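You operate a simulated robot arm through the tools that you are given. There is no shell and no other tool. Be economical: measure what you need, move in short steps, check, and stop when the job is done.

You run a simulated two-armed robot. Do the job below in one go: nothing can be reset, and whatever is moved stays where it is left.

JOB
Take the yellow flag and leave it on the middle shelf under the mangle. Push the desk door shut. Press the zero button two times. Fetch the red flag and set it on the side shelf of the inspection table. Put the weight on the deck of the drip tray away on the packing bench. Stack the 32 gasket box from the steel ledge on top of the 40 gasket box. Take the lid off the white lidded tube and lay it down on the top of the mixing table. Put the small beaker labelled "C" from the top of the mixing table on the holed plate there. Open the rack drawer, put the tape roll on the feed shelf at the end of the machine away in the inside of the rack drawer, then shut the drawer. Do these in any order. Set down upright: yellow flag, red flag, small beaker.

It is judged by the outcome, as a careful person would: the job done as asked, and still so three seconds after it is handed in. It fails if anything else is knocked over, pushed out of place, dropped, spilled or broken. A push-on lid holds only when it is set on centred and level and pressed home; a screw cap is set on level and turned clockwise until tight.

ROBOT AND FRAMES
Two 7-joint arms with two-finger parallel grippers on one trunk, on a base that drives. Base frame: it is fixed to the floor where the robot stands at the start and does not move with it; the origin is under the middle of the robot, x ahead of it, y to its left, z up. Lengths are in mm, angles in degrees, forces in N, time in s.
The left shoulder is at the start at [30, 119, 935], the right one opposite. With the tool pointing down near the work surface each hand reaches from about 160 to 520 mm from the robot's upright axis, wherever it stands, measured 20 degrees to its own side. Places, roughly: desk door [-700, -900, 400]; gasket box [3000, 7250, 1000]; holed plate [-2750, 10250, 1000]; inside of the rack drawer [2100, 6300, 900]; middle shelf under the mangle [-2900, 3400, 400]; packing bench [600, 0, 900]; rack drawer [2100, 6400, 900]; red flag (7x4x8 cm) [-800, -1200, 900]; side shelf of the inspection table [-1700, -1500, 800]; small beaker [-3000, 10000, 1000]; tape roll (7x7x4 cm) [3700, 9600, 900]; weight (6x6x6 cm) [1700, 6300, 400]; white lidded tube (7x7x15 cm) [-2700, 10400, 1000]; yellow flag (7x4x8 cm) [500, 0, 900]; zero button [-600, -1300, 900]. Payload 3.43 kg a hand.
The TCP of each hand is the grasp point between the finger pads, 30 mm short of the fingertips. In the tool frame z runs along the fingers and y along their closing line. Largest opening 94 mm; finger width 28, thickness 10; the body of the gripper, 50 by 96 mm, starts 55 mm behind the TCP.
Orientation is told as [roll, pitch, yaw] about the base's x, y, z axes, in that order, counted from this pose: with the fingers straight down and closing along the base's y, the tool's x points along the base's -x, its y along +y and its z along -z.

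CONTROLS
- The arms move only by the tool servo_tool. It takes "left_plan", "right_plan" or both (then of equal length, played together; a hand with none holds still); each is a list of rows, each a list of 7 numbers: the shift along the tool's x, y, z in units of 400 mm (1.0 is 400 mm), then the turn, a rotation vector about the tool's x, y, z in units of 120 degrees (1.0 is 120 degrees), then the closure in counts, from 0 (fully open) to 255 (shut). In form: [[tx, ty, tz, ax, ay, az, jaw], ...]. A call has 1 to 10 rows; each row is the pose to reach, as a shift and turn from the pose commanded when the call began, along the tool's axes at that moment. A call with a number of a shift or a turn outside -1 to 1 is refused whole. Each row takes 0.2 s and may step no farther than 50 mm and 8.6 degrees from the row before; otherwise, or with a gripper value out of range, the whole call is refused. A pose out of reach is approached as far as the arm can. The call stops where the force on the tool passes 40 N (or 10 N more than at its start, if that is more) or the arm is blocked; 0.2 s more then pass. The fingers move at their own pace (about 72 mm/s each) and stop on an object; they squeeze with about 23 N. The grip force told is the motor's: it shows also when the fingers shut on nothing. Time passes only in rows, and 0.2 s behind the last, so rows that repeat a pose let the fingers close. The reply holds the time, the measured pose of the TCP, the force on the tool along the base axes, the opening and the grip force, in the units named above and with some noise, with the torque about the TCP (base axes, N m) and any sound that the robot's microphone picked up.
- Cameras (640 x 400 px; columns grow to the right, rows downward): "scene" is now at [22.1, -23.9, 1617.8]; the picture's right is [-0.41, -0.91, 0.00], its down [-0.85, 0.38, -0.36] and it looks along [0.33, -0.15, -0.93] (base axes); focal length 231 px, centre (320, 200). "left" rides on the left gripper at [76, -14, -102] in its tool frame; the picture's right is [0.18, 0.98, 0.00], its down [-0.75, 0.14, -0.64] and it looks along [-0.63, 0.12, 0.77] (tool axes); focal length 243 px, centre (320, 200). "right" rides on the right gripper at [76, 14, -103] in its tool frame; the picture's right is [-0.18, 0.98, 0.00], its down [-0.75, -0.14, -0.64] and it looks along [-0.63, -0.12, 0.77] (tool axes); focal length 243 px, centre (320, 200). There is no depth. A picture from a camera that has moved, and an enlarged one, comes with that camera's place and axes in the base frame and with its lens.
- snapshot(camera): a new picture of that camera. No time passes.
- lift_body(by): slides the trunk up (or, below 0, down) by that many mm; the arms and the scene camera ride with it, the base frame stays. It gives what a move gives, with no picture.
- base_move(legs): drives the robot by 1 to 6 legs, each [ahead, turn to the left] in mm and degrees, along the robot's own axes; the way and the turn of a leg run together, so that a leg with both is an arc; at most 1500 mm and 180 degrees a leg. The arms and the cameras ride along, it lands a little off, and it stops where it bumps. It gives what a move gives.
- aim_head(pan, tilt): turns the head with the scene camera to pan (to the left, within 143 degrees either way) and tilt (down, from -29 to 69), counted from straight ahead of the robot. It gives what a move gives.
- zoom(camera, box): a new picture of the part [left, top, right, bottom] of that camera's present view, enlarged. No time passes.
- finish_job(): hands the job in; it is judged then, once.

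Work in short steps. Places have to be worked out from the pictures, the camera data and where the tool is seen: move nearer, look again, correct. Check each grasp and each placing, and mend what went wrong. You have 493 turns and 256 pictures in all, those below and enlarged ones among them. Open the grippers and draw the arms clear of the work before you hand the job in, unless the task says otherwise; then end with one line.

The tools are called as a command line: name --argument value ..., lists and objects as JSON in quotes. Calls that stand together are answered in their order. servo_tool: Moves the arms, as the interface text tells. Its arguments: {"type":"object","properties":{"left_plan":{"type":"array"},"right_plan":{"type":"array"}},"required":[]} The other tools are called the same way: lift_body (by) slides the trunk up or down; base_move (legs) drives the base; aim_head (pan, tilt) turns the head that bears the scene camera; snapshot (camera) takes a picture; zoom (camera, box) takes an enlarged picture of a part of a camera's view; finish_job () hands the job in.

At the start:

```text
time: 0.0
left_position: [429.6, -14.9, 1095.6]
left_tool_rot: [0.0, -0.1, 0.0]
left_force: [-0.6, -0.4, -0.1]
left_moment: [0.02, -0.03, 0.02]
left_finger_gap: 94.2
left_grasp_force: 0.1
right_position: [298.2, -309.3, 1104.1]
right_tool_rot: [0.1, 0.1, 0.0]
right_force: [-0.7, 0.8, 0.0]
right_moment: [0.02, 0.0, -0.02]
right_finger_gap: 93.9
right_grasp_force: 0.0
trunk travel left (down, up): [-200.0, 210.0]
robot x, y, heading: [-1.0, -0.4, 0.1]
head pan, tilt: [-23.9, 68.8]
```

scene: 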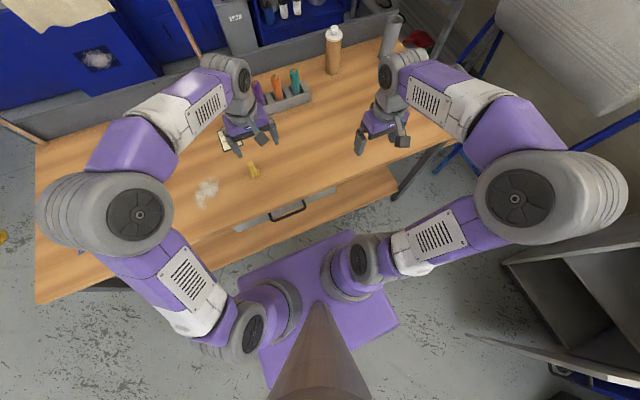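
right: 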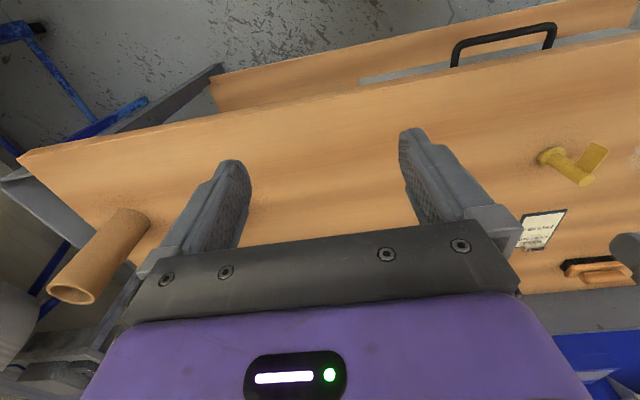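
left: 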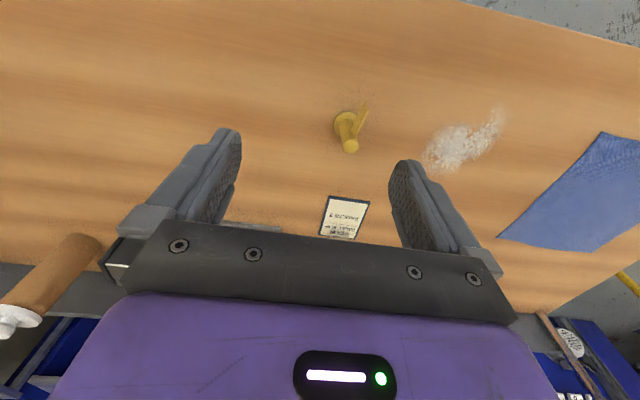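

I'll start by looking closer at the yellow flag on the bench, which I estimate at about [475, 30, 868] at its base.

zoom --camera "left" --box '[260, 60, 440, 260]'

zoom --camera "right" --box '[500, 100, 640, 260]'

aim_head --pan 0 --tilt 35

```text
2.00 times, centred on (350, 160) of left
camera zoom: at [352.9, -29.0, 1196.9], right [-0.18, 0.98, 0.0], down [0.75, 0.14, 0.64], along [0.63, 0.12, -0.77], focal length 485 px, centre (260, 280)
```

zoom: 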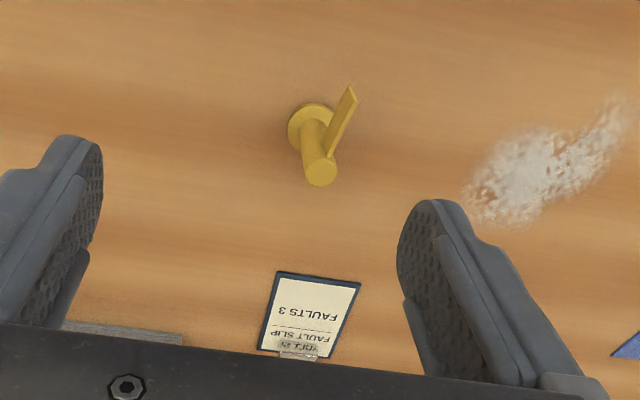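

```text
2.50 times, centred on (570, 180) of right
camera zoom: at [221.3, -294.4, 1207.8], right [0.18, 0.98, 0.0], down [0.75, -0.14, 0.64], along [0.63, -0.12, -0.77], focal length 606 px, centre (-305, 250)
```

zoom: 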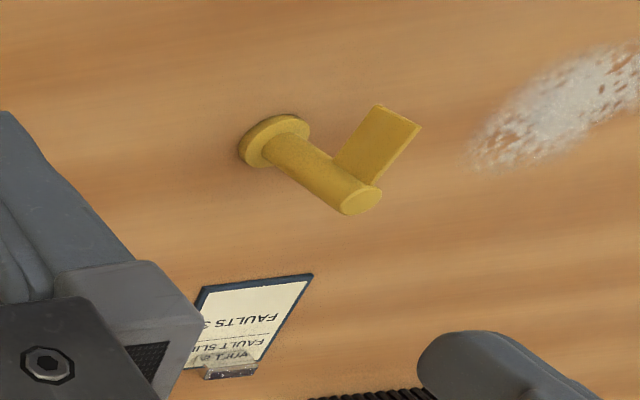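

```text
time: 1.0
left_position: [429.2, -13.9, 1093.3]
left_tool_rot: [0.0, 0.0, 0.0]
left_force: [0.6, 0.0, -0.1]
left_moment: [-0.01, 0.01, -0.03]
left_finger_gap: 94.0
left_grasp_force: 0.0
right_position: [297.9, -309.4, 1105.2]
right_tool_rot: [0.0, 0.1, 0.0]
right_force: [-0.8, -1.0, -0.3]
right_moment: [0.0, 0.0, -0.04]
right_finger_gap: 94.1
right_grasp_force: 0.1
trunk travel left (down, up): [-200.0, 210.0]
robot x, y, heading: [0.1, 3.4, 0.1]
head pan, tilt: [0.0, 35.0]
```

The flag post is at about [477–484, 31], standing on a bench at z≈860 with its paddle pointing to −x. Before grasping I'll look around at the desk area.

snapshot --camera "scene"

aim_head --pan -125 --tilt 30

snapshot --camera "scene"

aim_head --pan 130 --tilt 10

snapshot --camera "scene"

aim_head --pan 60 --tilt 10

snapshot --camera "scene"

```text
250 pictures are left
camera scene: at [59.1, -1.4, 1661.4], right [0.0, -1.0, 0.0], down [-0.57, 0.0, -0.82], along [0.82, 0.0, -0.57], focal length 231 px, centre (320, 200)
```

scene: 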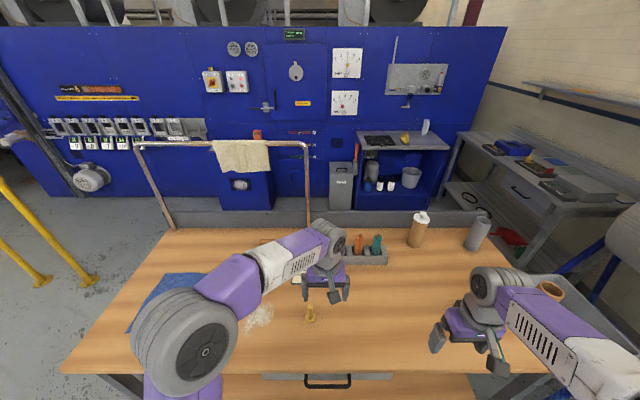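

```text
time: 3.0
left_position: [429.9, -14.8, 1093.8]
left_tool_rot: [0.0, 0.0, 0.0]
left_force: [0.1, 0.8, 0.0]
left_moment: [-0.01, -0.01, 0.0]
left_finger_gap: 93.9
left_grasp_force: 0.1
right_position: [297.8, -309.6, 1105.3]
right_tool_rot: [0.1, 0.0, 0.0]
right_force: [0.5, 0.1, 0.1]
right_moment: [0.03, 0.02, -0.01]
right_finger_gap: 93.7
right_grasp_force: 0.1
trunk travel left (down, up): [-200.0, 210.0]
robot x, y, heading: [2.4, 1.0, 0.0]
head pan, tilt: [-125.0, 30.0]
```

```text
249 pictures are left
camera scene: at [-80.8, -75.4, 1669.3], right [-0.82, 0.57, 0.0], down [0.29, 0.41, -0.87], along [-0.5, -0.71, -0.5], focal length 231 px, centre (320, 200)
```

scene: 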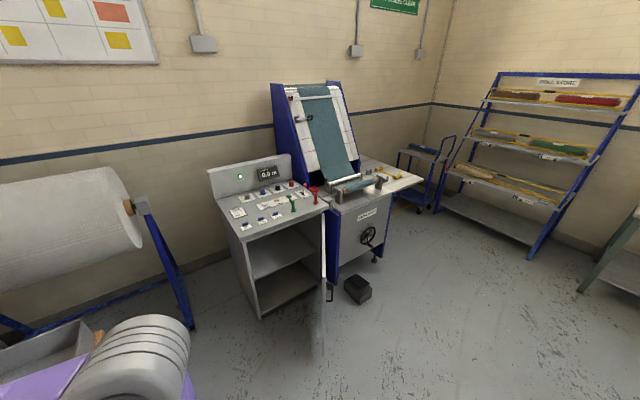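

```text
time: 6.6
left_position: [429.2, -14.8, 1094.4]
left_tool_rot: [0.0, 0.0, 0.0]
left_force: [0.9, 0.0, -0.3]
left_moment: [0.02, 0.01, 0.0]
left_finger_gap: 94.0
left_grasp_force: 0.1
right_position: [297.0, -310.4, 1104.8]
right_tool_rot: [0.0, 0.1, 0.0]
right_force: [0.1, 0.0, -0.3]
right_moment: [0.0, 0.0, 0.04]
right_finger_gap: 93.8
right_grasp_force: 0.0
trunk travel left (down, up): [-200.0, 210.0]
robot x, y, heading: [2.3, -0.2, -0.3]
head pan, tilt: [130.0, 10.0]
```

```text
248 pictures are left
camera scene: at [-88.7, 69.9, 1701.6], right [0.77, 0.64, 0.0], down [0.11, -0.13, -0.98], along [-0.63, 0.75, -0.17], focal length 231 px, centre (320, 200)
```

scene: 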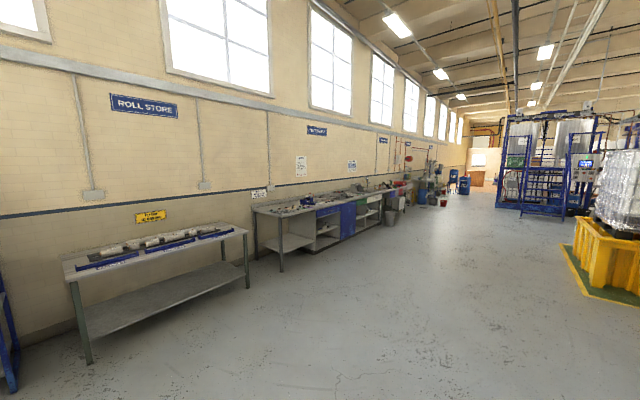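

```text
time: 8.0
left_position: [429.4, -14.1, 1095.5]
left_tool_rot: [0.0, -0.1, 0.1]
left_force: [0.5, 0.2, 0.3]
left_moment: [0.06, -0.03, 0.0]
left_finger_gap: 93.9
left_grasp_force: 0.1
right_position: [297.8, -308.3, 1104.7]
right_tool_rot: [0.0, -0.1, 0.1]
right_force: [0.8, -0.8, -0.5]
right_moment: [0.01, 0.02, 0.0]
right_finger_gap: 94.0
right_grasp_force: 0.1
trunk travel left (down, up): [-200.0, 210.0]
robot x, y, heading: [2.1, -0.7, 0.2]
head pan, tilt: [60.0, 10.0]
```

```text
247 pictures are left
camera scene: at [17.4, 79.3, 1701.6], right [0.87, -0.5, 0.0], down [-0.09, -0.15, -0.98], along [0.49, 0.85, -0.17], focal length 231 px, centre (320, 200)
```

scene: 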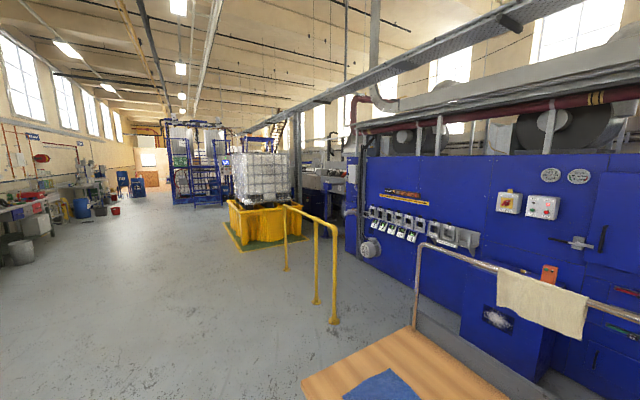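

The desk with the red flag and the buttons is behind to the right. I'll aim the head back and zoom in on the desk and the inspection table.

aim_head --pan -125 --tilt 30

zoom --camera "scene" --box '[200, 140, 360, 240]'

zoom --camera "scene" --box '[240, 140, 440, 310]'

```text
time: 10.8
left_position: [429.7, -15.1, 1096.0]
left_tool_rot: [0.0, 0.0, -0.1]
left_force: [-0.7, 0.5, 0.7]
left_moment: [-0.03, -0.03, -0.01]
left_finger_gap: 94.3
left_grasp_force: 0.1
right_position: [298.2, -310.0, 1104.4]
right_tool_rot: [0.0, 0.1, 0.0]
right_force: [-0.3, 0.0, 0.3]
right_moment: [-0.01, 0.0, 0.03]
right_finger_gap: 94.1
right_grasp_force: 0.0
trunk travel left (down, up): [-200.0, 210.0]
robot x, y, heading: [0.3, -2.0, -0.1]
head pan, tilt: [-125.0, 30.0]
```

```text
4.00 times, centred on (280, 190) of scene
camera zoom: at [-80.8, -75.4, 1669.3], right [-0.82, 0.57, 0.0], down [0.29, 0.41, -0.87], along [-0.5, -0.71, -0.5], focal length 925 px, centre (480, 240)
```

zoom: 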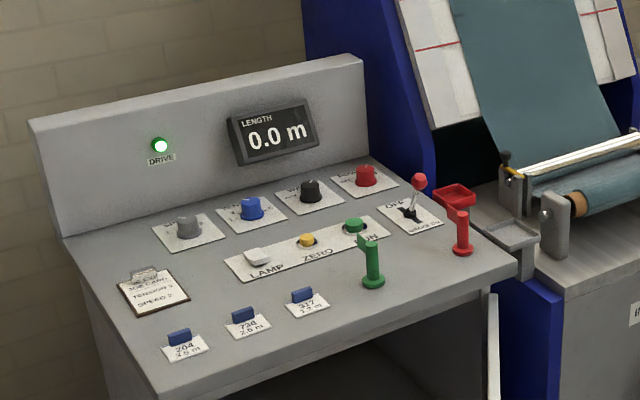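

```text
2.35 times, centred on (340, 225) of scene
camera zoom: at [-80.8, -75.4, 1669.3], right [-0.82, 0.57, 0.0], down [0.29, 0.41, -0.87], along [-0.5, -0.71, -0.5], focal length 544 px, centre (273, 141)
```

zoom: 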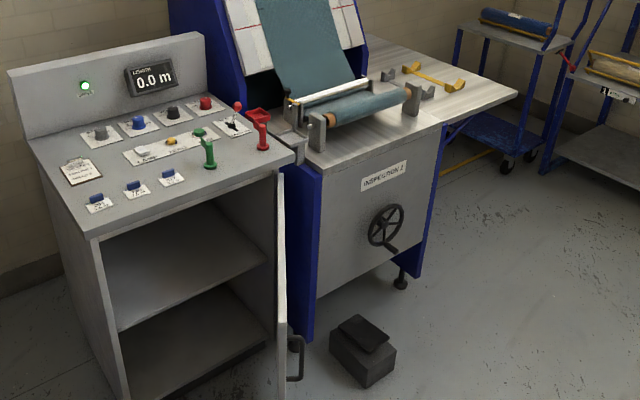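

The ZERO button is the yellow one; the door stands about 50° open with its handle on the outside face. I'll back away from the bench and turn to face the desk.

base_move --legs '[[-620, 0], [0, -90]]'

aim_head --pan 0 --tilt 45

snapshot --camera "scene"

```text
time: 18.1
left_position: [-645.8, -429.8, 1095.8]
left_tool_rot: [0.0, 0.0, -89.8]
left_force: [0.6, -1.5, 0.3]
left_moment: [-0.01, -0.02, -0.02]
left_finger_gap: 93.9
left_grasp_force: 0.2
right_position: [-940.8, -299.4, 1105.1]
right_tool_rot: [0.0, 0.0, -89.9]
right_force: [0.1, -0.2, 0.0]
right_moment: [-0.03, -0.01, 0.0]
right_finger_gap: 94.1
right_grasp_force: 0.0
trunk travel left (down, up): [-200.0, 210.0]
robot x, y, heading: [-631.2, -1.4, -89.8]
head pan, tilt: [-125.0, 30.0]
```

```text
time: 20.2
left_position: [-644.4, -430.1, 1094.7]
left_tool_rot: [0.0, 0.0, -89.8]
left_force: [0.2, 0.4, 0.0]
left_moment: [0.0, 0.04, 0.0]
left_finger_gap: 94.1
left_grasp_force: 0.1
right_position: [-940.2, -299.1, 1104.2]
right_tool_rot: [0.0, 0.0, -89.8]
right_force: [0.3, 0.1, 0.0]
right_moment: [0.04, -0.01, 0.01]
right_finger_gap: 94.1
right_grasp_force: 0.1
trunk travel left (down, up): [-200.0, 210.0]
robot x, y, heading: [-631.4, -0.7, -89.7]
head pan, tilt: [0.0, 45.0]
```

```text
244 pictures are left
camera scene: at [-631.1, -53.3, 1646.7], right [-1.0, 0.0, 0.0], down [0.0, 0.71, -0.71], along [0.0, -0.71, -0.71], focal length 231 px, centre (320, 200)
```

scene: 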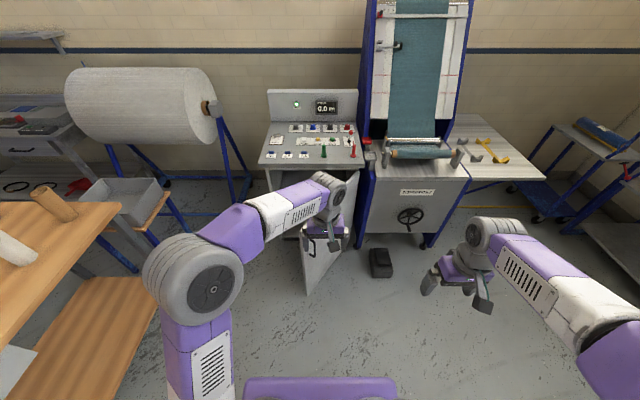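

Now I see the door partly hidden behind the left hand. Let me zoom.

zoom --camera "scene" --box '[240, 80, 440, 300]'

```text
1.82 times, centred on (340, 190) of scene
camera zoom: at [-631.1, -53.3, 1646.7], right [-1.0, 0.0, 0.0], down [0.0, 0.71, -0.71], along [0.0, -0.71, -0.71], focal length 421 px, centre (284, 218)
```

zoom: 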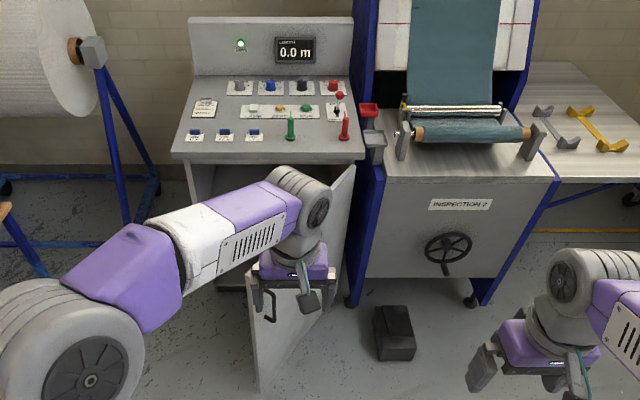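

Door free end is near [-541,-720], hinge near [-853,-1080], and the top of the door is at about z 830. I'll shut the left fingers and turn the left tool to point forward.

servo_tool --left_plan '[[-0.05, 0, 0.04, 0, -0.068, 0, 255], [-0.1, 0, 0.08, 0, -0.136, 0, 255], [-0.15, 0, 0.12, 0, -0.204, 0, 255], [-0.2, 0, 0.16, 0, -0.272, 0, 255], [-0.25, 0, 0.2, 0, -0.34, 0, 255], [-0.3, 0, 0.24, 0, -0.408, 0, 255], [-0.35, 0, 0.28, 0, -0.476, 0, 255], [-0.4, 0, 0.32, 0, -0.544, 0, 255], [-0.45, 0, 0.36, 0, -0.612, 0, 255], [-0.5, 0, 0.4, 0, -0.68, 0, 255]]'

```text
time: 22.4
left_position: [-645.4, -630.6, 934.4]
left_tool_rot: [1.0, -81.8, -91.0]
left_force: [0.2, 1.2, -0.1]
left_moment: [-0.01, 0.02, -0.02]
left_finger_gap: 0.1
left_grasp_force: 22.9
right_position: [-941.0, -298.2, 1105.3]
right_tool_rot: [0.0, 0.0, -89.9]
right_force: [0.1, 0.3, -0.4]
right_moment: [0.01, 0.0, 0.01]
right_finger_gap: 93.8
right_grasp_force: 0.0
trunk travel left (down, up): [-200.0, 210.0]
robot x, y, heading: [-628.3, -0.9, -90.0]
head pan, tilt: [0.0, 45.0]
```

Reached cleanly. Lower the trunk, shift the hand sideways to x≈-600 and drive ahead 100 mm to just short of the door.

lift_body --by -200

servo_tool --left_plan '[[0, 0.06, 0, 0, 0, 0, 255], [0, 0.12, 0, 0, 0, 0, 255]]'

base_move --legs '[[90, 0]]'

snapshot --camera "scene"

snapshot --camera "left"

```text
time: 24.6
left_position: [-646.4, -628.8, 733.9]
left_tool_rot: [-0.2, -81.4, -89.7]
left_force: [-0.1, -0.3, 0.7]
left_moment: [0.0, 0.0, -0.02]
left_finger_gap: 0.0
left_grasp_force: 22.8
right_position: [-941.1, -299.7, 903.7]
right_tool_rot: [0.0, 0.0, -89.8]
right_force: [0.1, -0.5, 0.2]
right_moment: [0.0, 0.02, -0.03]
right_finger_gap: 93.9
right_grasp_force: 0.2
trunk travel left (down, up): [0.0, 410.0]
robot x, y, heading: [-631.1, -1.6, -89.8]
head pan, tilt: [0.0, 45.0]
```

```text
time: 25.1
left_position: [-597.9, -631.3, 735.7]
left_tool_rot: [-0.1, -81.5, -89.6]
left_force: [-0.7, -1.1, 0.7]
left_moment: [-0.02, 0.01, 0.03]
left_finger_gap: 0.1
left_grasp_force: 23.5
right_position: [-941.1, -298.8, 904.8]
right_tool_rot: [0.0, 0.0, -89.8]
right_force: [-0.2, 0.8, 0.4]
right_moment: [-0.02, 0.0, 0.02]
right_finger_gap: 93.8
right_grasp_force: 0.2
trunk travel left (down, up): [0.0, 410.0]
robot x, y, heading: [-633.6, 0.4, -89.9]
head pan, tilt: [0.0, 45.0]
```

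```text
time: 26.3
left_position: [-596.5, -721.6, 733.8]
left_tool_rot: [0.0, -81.6, -89.7]
left_force: [0.1, 0.1, -1.0]
left_moment: [-0.04, 0.01, 0.02]
left_finger_gap: 0.0
left_grasp_force: 23.0
right_position: [-939.2, -391.1, 904.8]
right_tool_rot: [0.0, 0.0, -89.7]
right_force: [-0.1, -0.6, -0.1]
right_moment: [0.0, 0.03, 0.01]
right_finger_gap: 93.8
right_grasp_force: 0.2
trunk travel left (down, up): [0.0, 410.0]
robot x, y, heading: [-630.5, -90.1, -89.6]
head pan, tilt: [0.0, 45.0]
```

```text
242 pictures are left
camera scene: at [-630.6, -144.7, 1446.6], right [-1.0, -0.01, 0.0], down [0.0, 0.71, -0.71], along [0.0, -0.71, -0.71], focal length 231 px, centre (320, 200)
```

scene: 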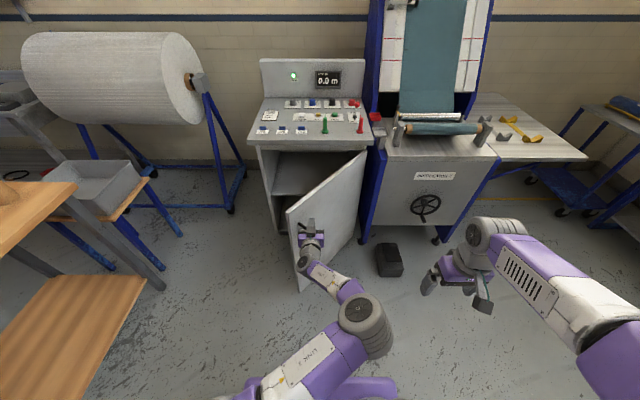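

```text
241 pictures are left
camera left: at [-611.8, -608.7, 673.7], right [0.98, 0.03, -0.18], down [0.14, 0.53, 0.84], along [0.12, -0.85, 0.51], focal length 243 px, centre (320, 200)
```

left: 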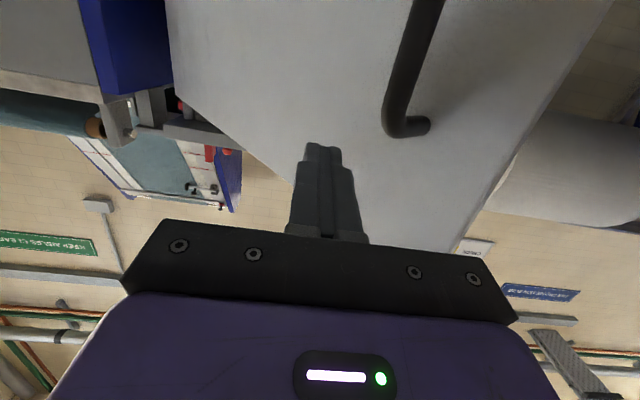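

The fingertips are just short of the door's outer face. I push by driving ahead 150 mm.

base_move --legs '[[150, 0]]'

servo_tool --left_plan '[[0, 0.06, 0, 0, 0, 0, 255], [0, 0.12, 0, 0, 0, 0, 255], [0, 0.18, 0, 0, 0, 0, 255]]'

snapshot --camera "scene"

```text
time: 27.6
left_position: [-597.6, -867.7, 735.4]
left_tool_rot: [-0.1, -81.6, -89.8]
left_force: [-0.2, 0.1, 1.0]
left_moment: [-0.03, 0.01, -0.02]
left_finger_gap: 0.0
left_grasp_force: 23.2
right_position: [-940.2, -537.3, 905.9]
right_tool_rot: [-0.1, 0.1, -89.8]
right_force: [0.4, 0.6, 0.3]
right_moment: [0.01, 0.0, 0.0]
right_finger_gap: 93.9
right_grasp_force: 0.1
trunk travel left (down, up): [0.0, 410.0]
robot x, y, heading: [-627.0, -239.6, -89.9]
head pan, tilt: [0.0, 45.0]
```

```text
time: 28.4
left_position: [-525.2, -867.4, 734.0]
left_tool_rot: [0.0, -81.6, -89.8]
left_force: [-0.7, 0.3, -0.1]
left_moment: [0.01, 0.03, 0.0]
left_finger_gap: 0.1
left_grasp_force: 22.5
right_position: [-940.0, -537.3, 905.4]
right_tool_rot: [-0.1, -0.1, -89.8]
right_force: [0.4, 0.7, -0.6]
right_moment: [0.02, -0.01, -0.01]
right_finger_gap: 93.8
right_grasp_force: 0.0
trunk travel left (down, up): [0.0, 410.0]
robot x, y, heading: [-632.5, -238.6, -89.8]
head pan, tilt: [0.0, 45.0]
```

```text
240 pictures are left
camera scene: at [-629.8, -291.3, 1446.7], right [-1.0, 0.0, 0.0], down [0.0, 0.71, -0.71], along [0.0, -0.71, -0.71], focal length 231 px, centre (320, 200)
```

scene: 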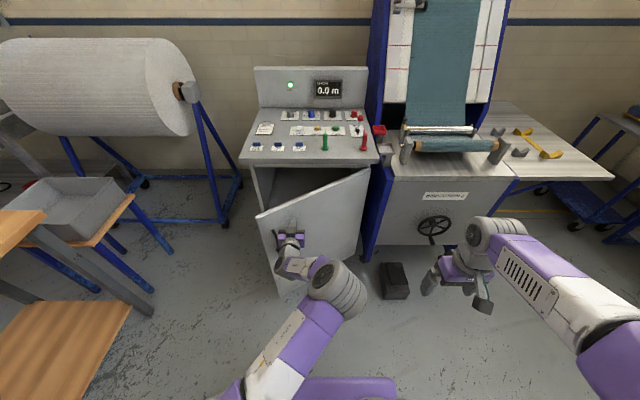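

The door yields easily. Drive 120 mm more, then finish with the arm.

base_move --legs '[[120, 0]]'

servo_tool --left_plan '[[0, 0, 0.04, 0, 0, 0, 255], [0, 0, 0.08, 0, 0, 0, 255], [0, 0, 0.12, 0, 0, 0, 255], [0, 0, 0.16, 0, 0, 0, 255], [0, 0, 0.2, 0, 0, 0, 255], [0, 0, 0.24, 0, 0, 0, 255]]'

snapshot --camera "scene"

```text
time: 29.7
left_position: [-525.5, -987.1, 733.9]
left_tool_rot: [-0.1, -81.7, -89.8]
left_force: [0.2, -0.7, 0.1]
left_moment: [0.01, 0.02, -0.01]
left_finger_gap: 0.0
left_grasp_force: 22.5
right_position: [-939.8, -655.3, 904.1]
right_tool_rot: [-0.1, 0.1, -89.9]
right_force: [0.2, 0.6, 0.4]
right_moment: [0.03, -0.01, 0.0]
right_finger_gap: 93.8
right_grasp_force: 0.1
trunk travel left (down, up): [0.0, 410.0]
robot x, y, heading: [-626.8, -354.8, -90.1]
head pan, tilt: [0.0, 45.0]
```

```text
time: 31.1
left_position: [-525.2, -1082.1, 720.1]
left_tool_rot: [0.0, -81.6, -90.0]
left_force: [-0.4, 0.4, -0.1]
left_moment: [0.02, -0.04, 0.0]
left_finger_gap: 0.0
left_grasp_force: 23.0
right_position: [-939.5, -656.2, 905.4]
right_tool_rot: [-0.1, 0.0, -89.9]
right_force: [0.1, 0.3, -0.6]
right_moment: [0.04, -0.02, -0.01]
right_finger_gap: 93.9
right_grasp_force: 0.1
trunk travel left (down, up): [0.0, 410.0]
robot x, y, heading: [-625.9, -354.7, -90.0]
head pan, tilt: [0.0, 45.0]
```

```text
239 pictures are left
camera scene: at [-629.7, -410.7, 1446.6], right [-1.0, 0.0, 0.0], down [0.0, 0.71, -0.71], along [0.0, -0.71, -0.71], focal length 231 px, centre (320, 200)
```

scene: 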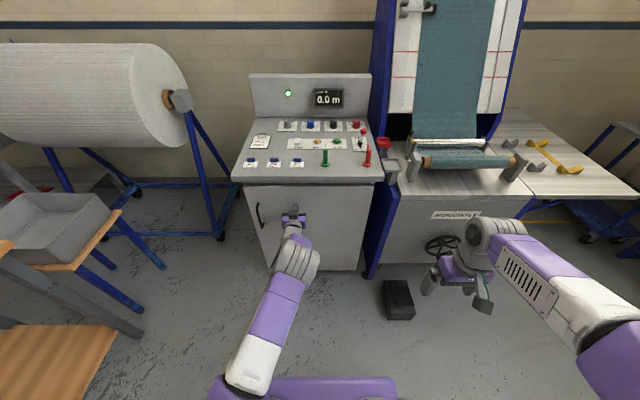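

The door is nearly shut; I push on until it is blocked.

servo_tool --left_plan '[[0, 0, 0.02, 0, 0, 0, 255], [0, 0, 0.04, 0, 0, 0, 255], [0, 0, 0.06, 0, 0, 0, 255], [0, 0, 0.08, 0, 0, 0, 255], [0, 0, 0.1, 0, 0, 0, 255], [0, 0, 0.12, 0, 0, 0, 255]]'

zoom --camera "scene" --box '[220, 60, 420, 290]'

```text
time: 32.0
left_position: [-526.1, -1103.7, 718.4]
left_tool_rot: [-0.1, -81.6, -89.7]
left_force: [0.3, 33.1, 12.9]
left_moment: [-0.73, -0.06, 0.01]
left_finger_gap: 0.3
left_grasp_force: 22.9
right_position: [-939.7, -653.1, 905.8]
right_tool_rot: [0.0, -0.3, -89.9]
right_force: [0.1, 0.1, 0.4]
right_moment: [0.02, 0.03, -0.01]
right_finger_gap: 94.0
right_grasp_force: 0.2
trunk travel left (down, up): [0.0, 410.0]
robot x, y, heading: [-632.1, -359.6, -90.1]
head pan, tilt: [0.0, 45.0]
stopped in row 4 (left hand): the force on the tool passed its limit at 55 N (the readings are from after the stop); the commanded pose is now the measured one
```

```text
1.74 times, centred on (320, 175) of scene
camera zoom: at [-630.0, -404.2, 1447.0], right [-1.0, 0.0, 0.0], down [0.0, 0.7, -0.71], along [0.0, -0.71, -0.7], focal length 402 px, centre (320, 244)
```

zoom: 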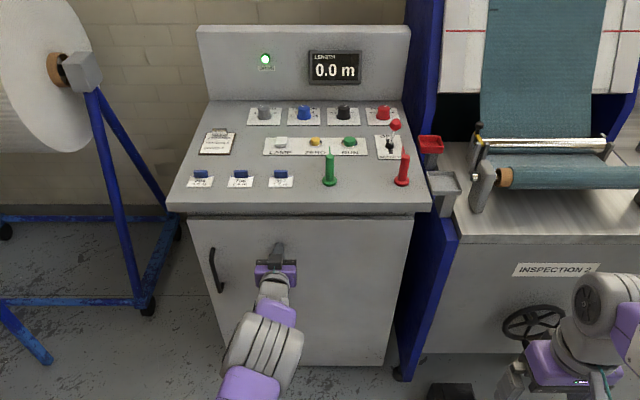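

The door is firmly shut against its stop. Now retract the left hand and raise the trunk.

servo_tool --left_plan '[[0, 0, -0.1, 0, 0, 0, 255], [0, 0, -0.2, 0, 0, 0, 255], [0, 0, -0.3, 0, 0, 0, 255], [0, 0, -0.4, 0, 0, 0, 255], [0, 0, -0.5, 0, 0, 0, 255]]'

lift_body --by 250

servo_tool --left_plan '[[0, 0, 0, 0, 0.068, 0, 255], [0, 0, 0, 0, 0.136, 0, 255], [0, 0, 0, 0, 0.204, 0, 255], [0, 0, 0, 0, 0.272, 0, 255], [0, 0, 0, 0, 0.34, 0, 255]]'

snapshot --camera "scene"

```text
time: 33.2
left_position: [-527.7, -907.8, 745.2]
left_tool_rot: [0.1, -81.3, -90.0]
left_force: [-0.5, 0.0, 0.1]
left_moment: [0.01, -0.01, 0.0]
left_finger_gap: 0.0
left_grasp_force: 23.3
right_position: [-939.9, -654.8, 904.4]
right_tool_rot: [0.1, 0.0, -89.9]
right_force: [0.2, 0.3, 0.6]
right_moment: [-0.03, 0.01, 0.01]
right_finger_gap: 94.0
right_grasp_force: 0.1
trunk travel left (down, up): [0.0, 410.0]
robot x, y, heading: [-629.2, -358.3, -89.9]
head pan, tilt: [0.0, 45.0]
```

```text
time: 35.8
left_position: [-528.4, -909.1, 994.5]
left_tool_rot: [0.1, -81.2, -90.0]
left_force: [0.2, -0.6, -0.2]
left_moment: [-0.02, -0.01, 0.0]
left_finger_gap: 0.1
left_grasp_force: 23.0
right_position: [-940.3, -655.6, 1154.9]
right_tool_rot: [0.0, 0.0, -89.8]
right_force: [-0.5, -0.2, 0.0]
right_moment: [0.02, 0.01, 0.01]
right_finger_gap: 93.9
right_grasp_force: 0.2
trunk travel left (down, up): [-250.0, 160.0]
robot x, y, heading: [-628.2, -355.5, -89.9]
head pan, tilt: [0.0, 45.0]
```

```text
time: 37.0
left_position: [-528.7, -909.1, 995.3]
left_tool_rot: [0.0, -40.4, -89.9]
left_force: [0.2, 0.0, -0.7]
left_moment: [-0.01, 0.02, 0.01]
left_finger_gap: 0.0
left_grasp_force: 23.4
right_position: [-941.3, -655.0, 1154.7]
right_tool_rot: [0.0, 0.0, -89.9]
right_force: [0.2, 0.2, 0.8]
right_moment: [-0.02, -0.03, 0.0]
right_finger_gap: 94.2
right_grasp_force: 0.1
trunk travel left (down, up): [-250.0, 160.0]
robot x, y, heading: [-632.8, -357.4, -90.0]
head pan, tilt: [0.0, 45.0]
```

```text
237 pictures are left
camera scene: at [-630.7, -409.9, 1696.6], right [-1.0, 0.0, 0.0], down [0.0, 0.71, -0.71], along [0.0, -0.71, -0.71], focal length 231 px, centre (320, 200)
```

scene: 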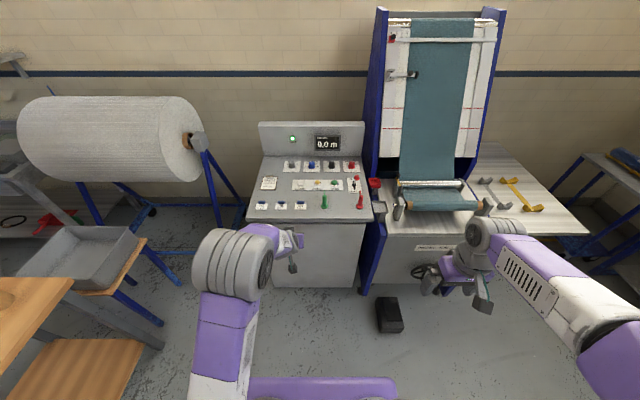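

Zoom on the desk to fix heights from two trunk heights.

zoom --camera "scene" --box '[240, 120, 400, 220]'

```text
4.00 times, centred on (320, 170) of scene
camera zoom: at [-630.7, -409.9, 1696.6], right [-1.0, 0.0, 0.0], down [0.0, 0.71, -0.71], along [0.0, -0.71, -0.71], focal length 925 px, centre (320, 320)
```

zoom: 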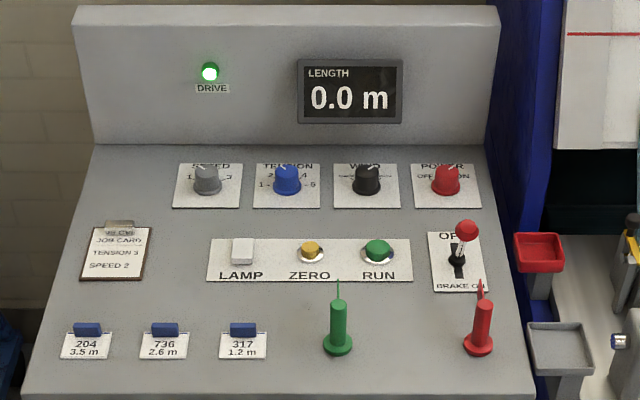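

The ZERO button top is at about [-619, -1333, 897] and the red flag base near [-822, -1175]. Raise the trunk a little and drive closer, staying clear of the pedal and the inspection table.

lift_body --by 60

base_move --legs '[[350, 0]]'

aim_head --pan 0 --tilt 50

snapshot --camera "scene"

snapshot --camera "left"

snapshot --camera "right"

```text
time: 38.0
left_position: [-528.0, -908.1, 1055.1]
left_tool_rot: [0.0, -40.4, -89.8]
left_force: [-0.6, -0.4, -0.5]
left_moment: [0.0, 0.0, 0.0]
left_finger_gap: 0.1
left_grasp_force: 22.9
right_position: [-940.4, -656.5, 1215.1]
right_tool_rot: [0.0, 0.0, -89.9]
right_force: [0.4, 0.8, -0.7]
right_moment: [-0.01, 0.03, -0.01]
right_finger_gap: 94.2
right_grasp_force: 0.1
trunk travel left (down, up): [-310.0, 100.0]
robot x, y, heading: [-632.4, -354.1, -89.8]
head pan, tilt: [0.0, 45.0]
```

```text
time: 40.3
left_position: [-534.3, -1263.7, 1054.4]
left_tool_rot: [0.0, -40.4, -90.4]
left_force: [0.4, 0.2, -0.1]
left_moment: [0.0, 0.0, 0.03]
left_finger_gap: 0.1
left_grasp_force: 23.5
right_position: [-943.5, -1006.0, 1214.8]
right_tool_rot: [0.1, -0.1, -90.5]
right_force: [-0.8, -0.5, 0.2]
right_moment: [0.01, 0.02, -0.01]
right_finger_gap: 94.1
right_grasp_force: 0.0
trunk travel left (down, up): [-310.0, 100.0]
robot x, y, heading: [-632.7, -708.7, -90.6]
head pan, tilt: [0.0, 45.0]
```

```text
time: 40.9
left_position: [-533.8, -1262.6, 1055.7]
left_tool_rot: [0.0, -40.5, -90.5]
left_force: [-0.1, 0.5, 0.3]
left_moment: [-0.04, 0.05, -0.01]
left_finger_gap: 0.0
left_grasp_force: 22.9
right_position: [-944.0, -1005.8, 1215.0]
right_tool_rot: [0.0, -0.1, -90.4]
right_force: [0.3, -0.4, 0.1]
right_moment: [0.05, -0.03, -0.01]
right_finger_gap: 93.9
right_grasp_force: 0.0
trunk travel left (down, up): [-310.0, 100.0]
robot x, y, heading: [-630.2, -711.6, -90.4]
head pan, tilt: [0.0, 50.0]
```

```text
235 pictures are left
camera scene: at [-631.0, -759.0, 1749.8], right [-1.0, 0.01, 0.0], down [0.01, 0.77, -0.64], along [0.0, -0.64, -0.77], focal length 231 px, centre (320, 200)
```

scene: 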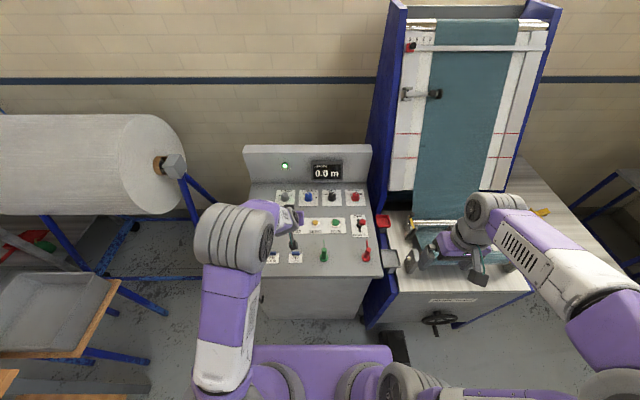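

```text
234 pictures are left
camera left: at [-547.4, -1138.9, 1083.7], right [0.98, 0.13, -0.12], down [0.14, -0.16, 0.98], along [0.11, -0.98, -0.17], focal length 243 px, centre (320, 200)
```

left: 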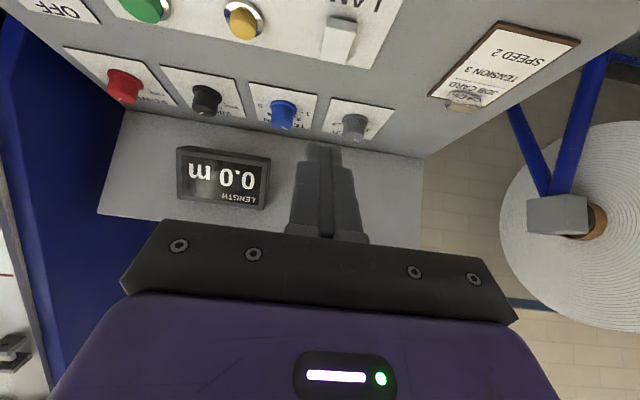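

```text
233 pictures are left
camera right: at [-928.8, -928.7, 1317.9], right [0.98, -0.19, 0.0], down [-0.15, -0.75, 0.64], along [-0.12, -0.63, -0.77], focal length 243 px, centre (320, 200)
```

right: 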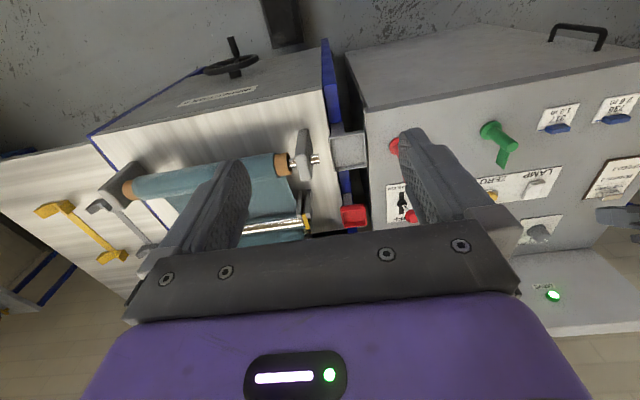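

Both views agree on the button at about [-614, -1334, 897]. The green flag stands under where the wrist would come, so I yaw the left tool 30° and hover over the button.

servo_tool --left_plan '[[0.0035, -0.044, 0.056, 0.0405, 0, 0.0475, 255], [0.007, -0.0875, 0.112, 0.081, 0, 0.095, 255], [0.0105, -0.131, 0.168, 0.1215, 0, 0.1425, 255], [0.014, -0.175, 0.2245, 0.162, 0, 0.19, 255]]'

snapshot --camera "left"

zoom --camera "scene" --box '[220, 140, 420, 280]'

```text
time: 41.9
left_position: [-604.2, -1316.1, 982.3]
left_tool_rot: [0.0, -40.5, -120.5]
left_force: [1.3, 0.4, 0.8]
left_moment: [-0.01, 0.0, -0.03]
left_finger_gap: 0.0
left_grasp_force: 23.0
right_position: [-942.9, -1005.5, 1215.9]
right_tool_rot: [0.0, 0.0, -90.5]
right_force: [0.2, -0.5, -0.2]
right_moment: [0.03, -0.03, 0.04]
right_finger_gap: 94.1
right_grasp_force: 0.0
trunk travel left (down, up): [-310.0, 100.0]
robot x, y, heading: [-633.0, -710.5, -90.6]
head pan, tilt: [0.0, 50.0]
```

```text
232 pictures are left
camera left: at [-553.0, -1201.8, 1009.7], right [0.92, -0.38, -0.12], down [0.04, -0.21, 0.98], along [-0.39, -0.9, -0.17], focal length 243 px, centre (320, 200)
```

left: 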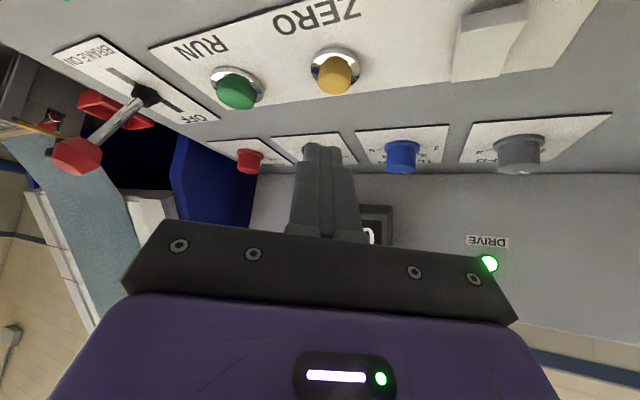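

```text
2.86 times, centred on (320, 210) of scene
camera zoom: at [-630.5, -760.0, 1749.7], right [-1.0, 0.01, 0.0], down [0.01, 0.77, -0.64], along [0.0, -0.64, -0.77], focal length 661 px, centre (320, 171)
```

zoom: 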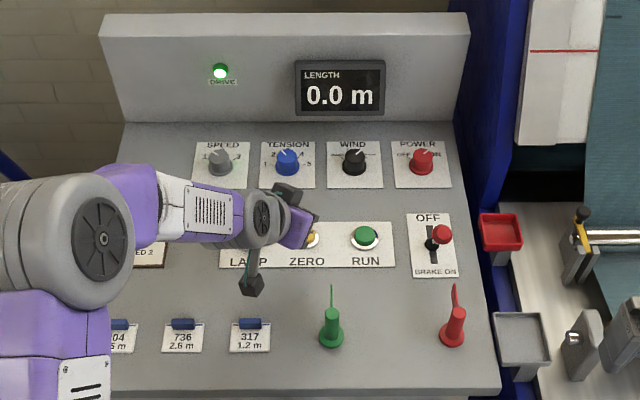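

The fingertips are directly above the yellow ZERO button. Descend to about 6 mm above it.

servo_tool --left_plan '[[0.0324, 0, 0.0381, 0, 0, 0, 255], [0.0648, 0, 0.0762, 0, 0, 0, 255], [0.0907, 0, 0.1066, 0, 0, 0, 255]]'

snapshot --camera "left"

```text
time: 42.7
left_position: [-605.5, -1314.8, 926.9]
left_tool_rot: [0.0, -40.5, -120.5]
left_force: [0.4, 0.2, 0.5]
left_moment: [0.02, 0.02, 0.0]
left_finger_gap: 0.0
left_grasp_force: 23.3
right_position: [-943.8, -1006.6, 1214.7]
right_tool_rot: [0.1, -0.1, -90.3]
right_force: [0.2, -0.4, 0.3]
right_moment: [0.02, -0.01, 0.03]
right_finger_gap: 94.0
right_grasp_force: 0.1
trunk travel left (down, up): [-310.0, 100.0]
robot x, y, heading: [-629.7, -708.1, -90.4]
head pan, tilt: [0.0, 50.0]
```

```text
230 pictures are left
camera left: at [-554.4, -1200.9, 954.7], right [0.92, -0.38, -0.12], down [0.04, -0.21, 0.98], along [-0.39, -0.9, -0.17], focal length 243 px, centre (320, 200)
```

left: 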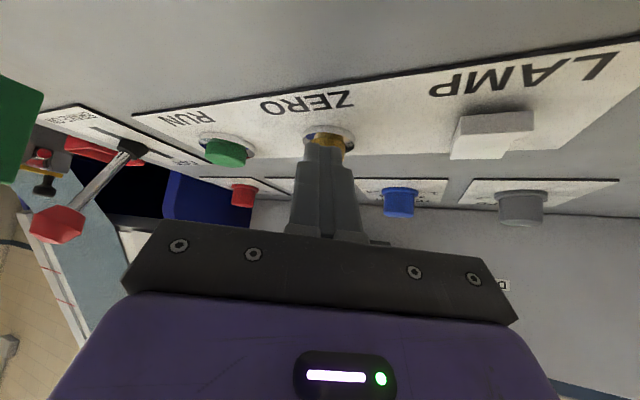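

The fingertips sit right over the button. Press down in 2 mm steps.

servo_tool --left_plan '[[0.00324, 0, 0.0038, 0, 0, 0, 255], [0.00648, 0, 0.0076, 0, 0, 0, 255], [0.0097, 0, 0.0114, 0, 0, 0, 255], [0.013, 0, 0.0152, 0, 0, 0, 255], [0.0162, 0, 0.019, 0, 0, 0, 255], [0.0194, 0, 0.0228, 0, 0, 0, 255]]'

snapshot --camera "left"

```text
time: 44.1
left_position: [-604.0, -1315.8, 915.8]
left_tool_rot: [0.0, -40.4, -120.4]
left_force: [-0.7, 1.1, 2.8]
left_moment: [-0.01, 0.04, -0.03]
left_finger_gap: 0.2
left_grasp_force: 24.0
right_position: [-942.7, -1006.6, 1214.8]
right_tool_rot: [-0.1, -0.1, -90.4]
right_force: [0.0, -0.4, 0.4]
right_moment: [0.0, -0.01, 0.01]
right_finger_gap: 94.1
right_grasp_force: 0.0
trunk travel left (down, up): [-310.0, 100.0]
robot x, y, heading: [-629.6, -706.5, -90.3]
head pan, tilt: [0.0, 50.0]
heard: click
```

```text
229 pictures are left
camera left: at [-553.7, -1202.4, 944.1], right [0.92, -0.38, -0.12], down [0.04, -0.21, 0.98], along [-0.39, -0.9, -0.17], focal length 243 px, centre (320, 200)
```

left: 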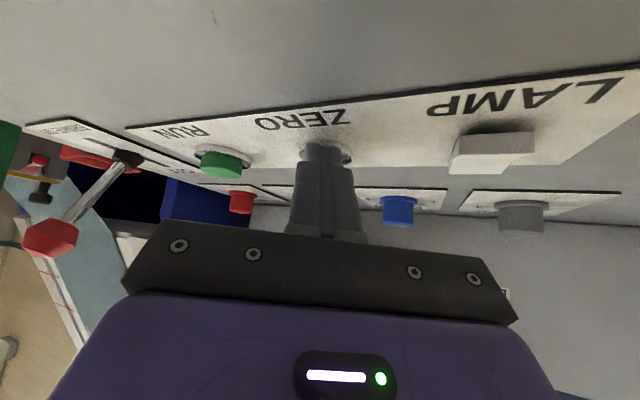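

A click was heard: one press. Now release by rising 14 mm.

servo_tool --left_plan '[[-0.0113, 0, -0.0133, 0, 0, 0, 255], [-0.0227, 0, -0.0266, 0, 0, 0, 255], [-0.0227, 0, -0.0266, 0, 0, 0, 255], [-0.0227, 0, -0.0266, 0, 0, 0, 255]]'

servo_tool --left_plan '[[0.0033, 0, 0.0038, 0, 0, 0, 255], [0.00648, 0, 0.0076, 0, 0, 0, 255], [0.0097, 0, 0.0114, 0, 0, 0, 255], [0.013, 0, 0.0152, 0, 0, 0, 255], [0.0162, 0, 0.019, 0, 0, 0, 255], [0.0194, 0, 0.0228, 0, 0, 0, 255], [0.0227, 0, 0.0266, 0, 0, 0, 255]]'

```text
time: 45.1
left_position: [-604.3, -1317.1, 929.3]
left_tool_rot: [0.1, -40.4, -120.4]
left_force: [0.1, -0.1, 0.6]
left_moment: [-0.01, -0.01, 0.05]
left_finger_gap: 0.0
left_grasp_force: 22.8
right_position: [-942.8, -1005.4, 1216.1]
right_tool_rot: [0.0, 0.0, -90.4]
right_force: [-0.8, -0.8, 0.3]
right_moment: [0.01, 0.0, 0.01]
right_finger_gap: 93.7
right_grasp_force: 0.1
trunk travel left (down, up): [-310.0, 100.0]
robot x, y, heading: [-632.4, -711.5, -90.5]
head pan, tilt: [0.0, 50.0]
```

```text
time: 46.7
left_position: [-603.7, -1316.8, 915.5]
left_tool_rot: [0.0, -40.5, -120.4]
left_force: [0.5, 1.1, 2.5]
left_moment: [-0.02, -0.03, -0.01]
left_finger_gap: 0.0
left_grasp_force: 23.0
right_position: [-944.2, -1006.1, 1214.2]
right_tool_rot: [0.0, -0.1, -90.4]
right_force: [0.1, 0.1, -0.6]
right_moment: [0.02, 0.0, -0.02]
right_finger_gap: 94.1
right_grasp_force: 0.0
trunk travel left (down, up): [-310.0, 100.0]
robot x, y, heading: [-630.6, -709.9, -90.1]
head pan, tilt: [0.0, 50.0]
heard: click
```

Second click: both presses done. Raise the left hand, and in the same call bring the right hand toward the red flag.

servo_tool --left_plan '[[-0.0648, 0, -0.0762, 0, 0, 0, 255], [-0.1296, 0, -0.1524, 0, 0, 0, 255], [-0.1944, 0, -0.2286, 0, 0, 0, 255]]'

servo_tool --left_plan '[[0, 0.05, -0.05, -0.0405, 0, -0.0475, 255], [0, 0.1, -0.1, -0.081, 0, -0.095, 0], [0, 0.15, -0.15, -0.1215, 0, -0.1425, 0], [0, 0.2, -0.2, -0.162, 0, -0.19, 0]]'

zoom --camera "right" --box '[300, 80, 500, 240]'

zoom --camera "scene" --box '[320, 190, 440, 290]'

```text
time: 47.5
left_position: [-604.3, -1316.7, 1037.1]
left_tool_rot: [0.0, -40.4, -120.4]
left_force: [0.7, 0.0, 0.4]
left_moment: [0.0, -0.02, 0.0]
left_finger_gap: 0.0
left_grasp_force: 23.2
right_position: [-944.5, -1004.9, 1215.4]
right_tool_rot: [0.1, -0.2, -90.4]
right_force: [0.5, 0.6, 1.0]
right_moment: [-0.02, 0.01, 0.0]
right_finger_gap: 94.0
right_grasp_force: 0.0
trunk travel left (down, up): [-310.0, 100.0]
robot x, y, heading: [-630.7, -709.0, -90.5]
head pan, tilt: [0.0, 50.0]
```

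```text
time: 48.5
left_position: [-508.4, -1312.8, 1097.8]
left_tool_rot: [0.1, -40.6, -90.3]
left_force: [0.1, -0.2, -0.7]
left_moment: [-0.01, -0.01, 0.0]
left_finger_gap: 93.9
left_grasp_force: 0.0
right_position: [-943.1, -1005.3, 1214.9]
right_tool_rot: [0.1, -0.1, -90.4]
right_force: [0.2, -0.5, 0.6]
right_moment: [-0.01, -0.01, 0.01]
right_finger_gap: 93.9
right_grasp_force: 0.0
trunk travel left (down, up): [-310.0, 100.0]
robot x, y, heading: [-633.5, -707.9, -90.5]
head pan, tilt: [0.0, 50.0]
```

```text
2.50 times, centred on (400, 160) of right
camera zoom: at [-929.0, -928.2, 1317.9], right [0.98, -0.19, 0.0], down [-0.15, -0.75, 0.64], along [-0.12, -0.63, -0.77], focal length 606 px, centre (120, 300)
```

zoom: 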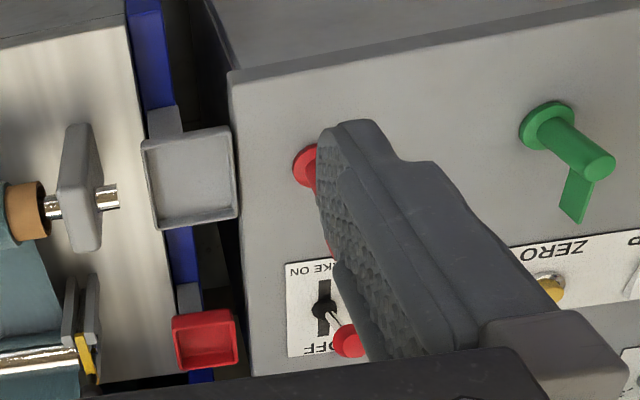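

```text
4.00 times, centred on (380, 240) of scene
camera zoom: at [-631.3, -758.3, 1749.8], right [-1.0, 0.01, 0.0], down [0.01, 0.77, -0.64], along [0.0, -0.64, -0.77], focal length 925 px, centre (80, 40)
```

zoom: 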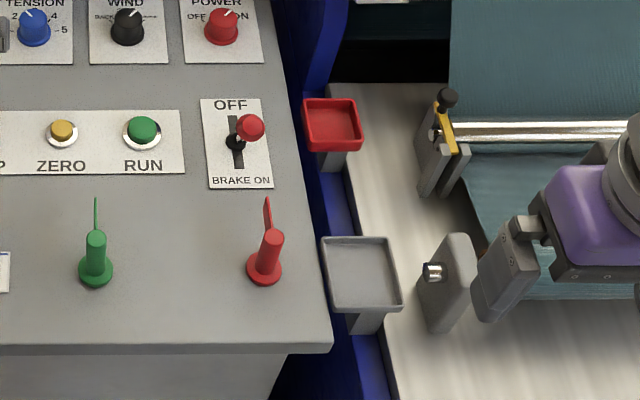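

Red flag post is at about [-817, -1183], paddle pointing to −y, so closing along x fits. Move the right hand above it with the jaw partly open.

servo_tool --right_plan '[[-0.089, 0.063, 0, 0, 0, 0, 110], [-0.178, 0.126, 0, 0, 0, 0, 110], [-0.267, 0.189, 0, 0, 0, 0, 110], [-0.356, 0.252, 0, 0, 0, 0, 110], [-0.445, 0.315, 0, 0, 0, 0, 110], [-0.445, 0.315, 0.1, 0, 0, 0, 110], [-0.445, 0.315, 0.2, 0, 0, 0, 110], [-0.445, 0.315, 0.3, 0, 0, 0, 110], [-0.445, 0.315, 0.4, 0, 0, 0, 110]]'

snapshot --camera "right"

zoom --camera "scene" --box '[310, 160, 470, 290]'

```text
time: 50.5
left_position: [-509.6, -1313.1, 1096.5]
left_tool_rot: [0.1, -40.4, -90.3]
left_force: [1.1, 0.2, 1.2]
left_moment: [0.02, -0.01, -0.01]
left_finger_gap: 94.0
left_grasp_force: 0.1
right_position: [-819.0, -1186.1, 1052.1]
right_tool_rot: [0.0, 0.0, -90.4]
right_force: [0.2, -0.5, 0.1]
right_moment: [0.03, 0.01, -0.05]
right_finger_gap: 53.6
right_grasp_force: 0.1
trunk travel left (down, up): [-310.0, 100.0]
robot x, y, heading: [-628.9, -706.5, -90.5]
head pan, tilt: [0.0, 50.0]
```

```text
226 pictures are left
camera right: at [-803.9, -1109.4, 1155.9], right [0.98, -0.19, 0.0], down [-0.15, -0.75, 0.64], along [-0.12, -0.63, -0.77], focal length 243 px, centre (320, 200)
```

right: 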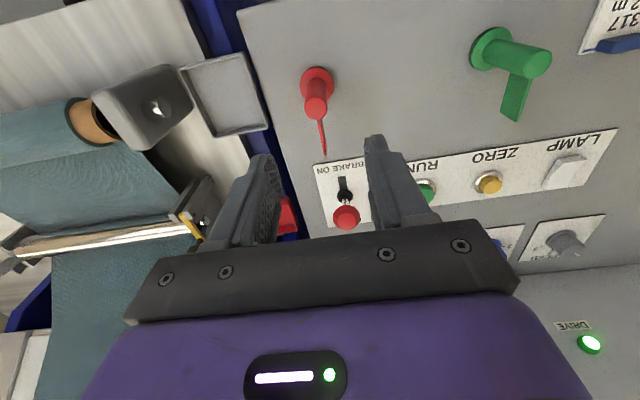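

```text
3.08 times, centred on (390, 225) of scene
camera zoom: at [-631.1, -759.9, 1749.7], right [-1.0, 0.01, 0.0], down [0.01, 0.77, -0.64], along [0.0, -0.64, -0.77], focal length 712 px, centre (105, 123)
```

zoom: 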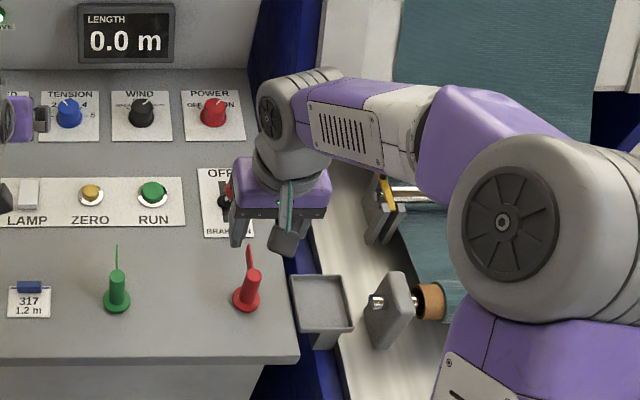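

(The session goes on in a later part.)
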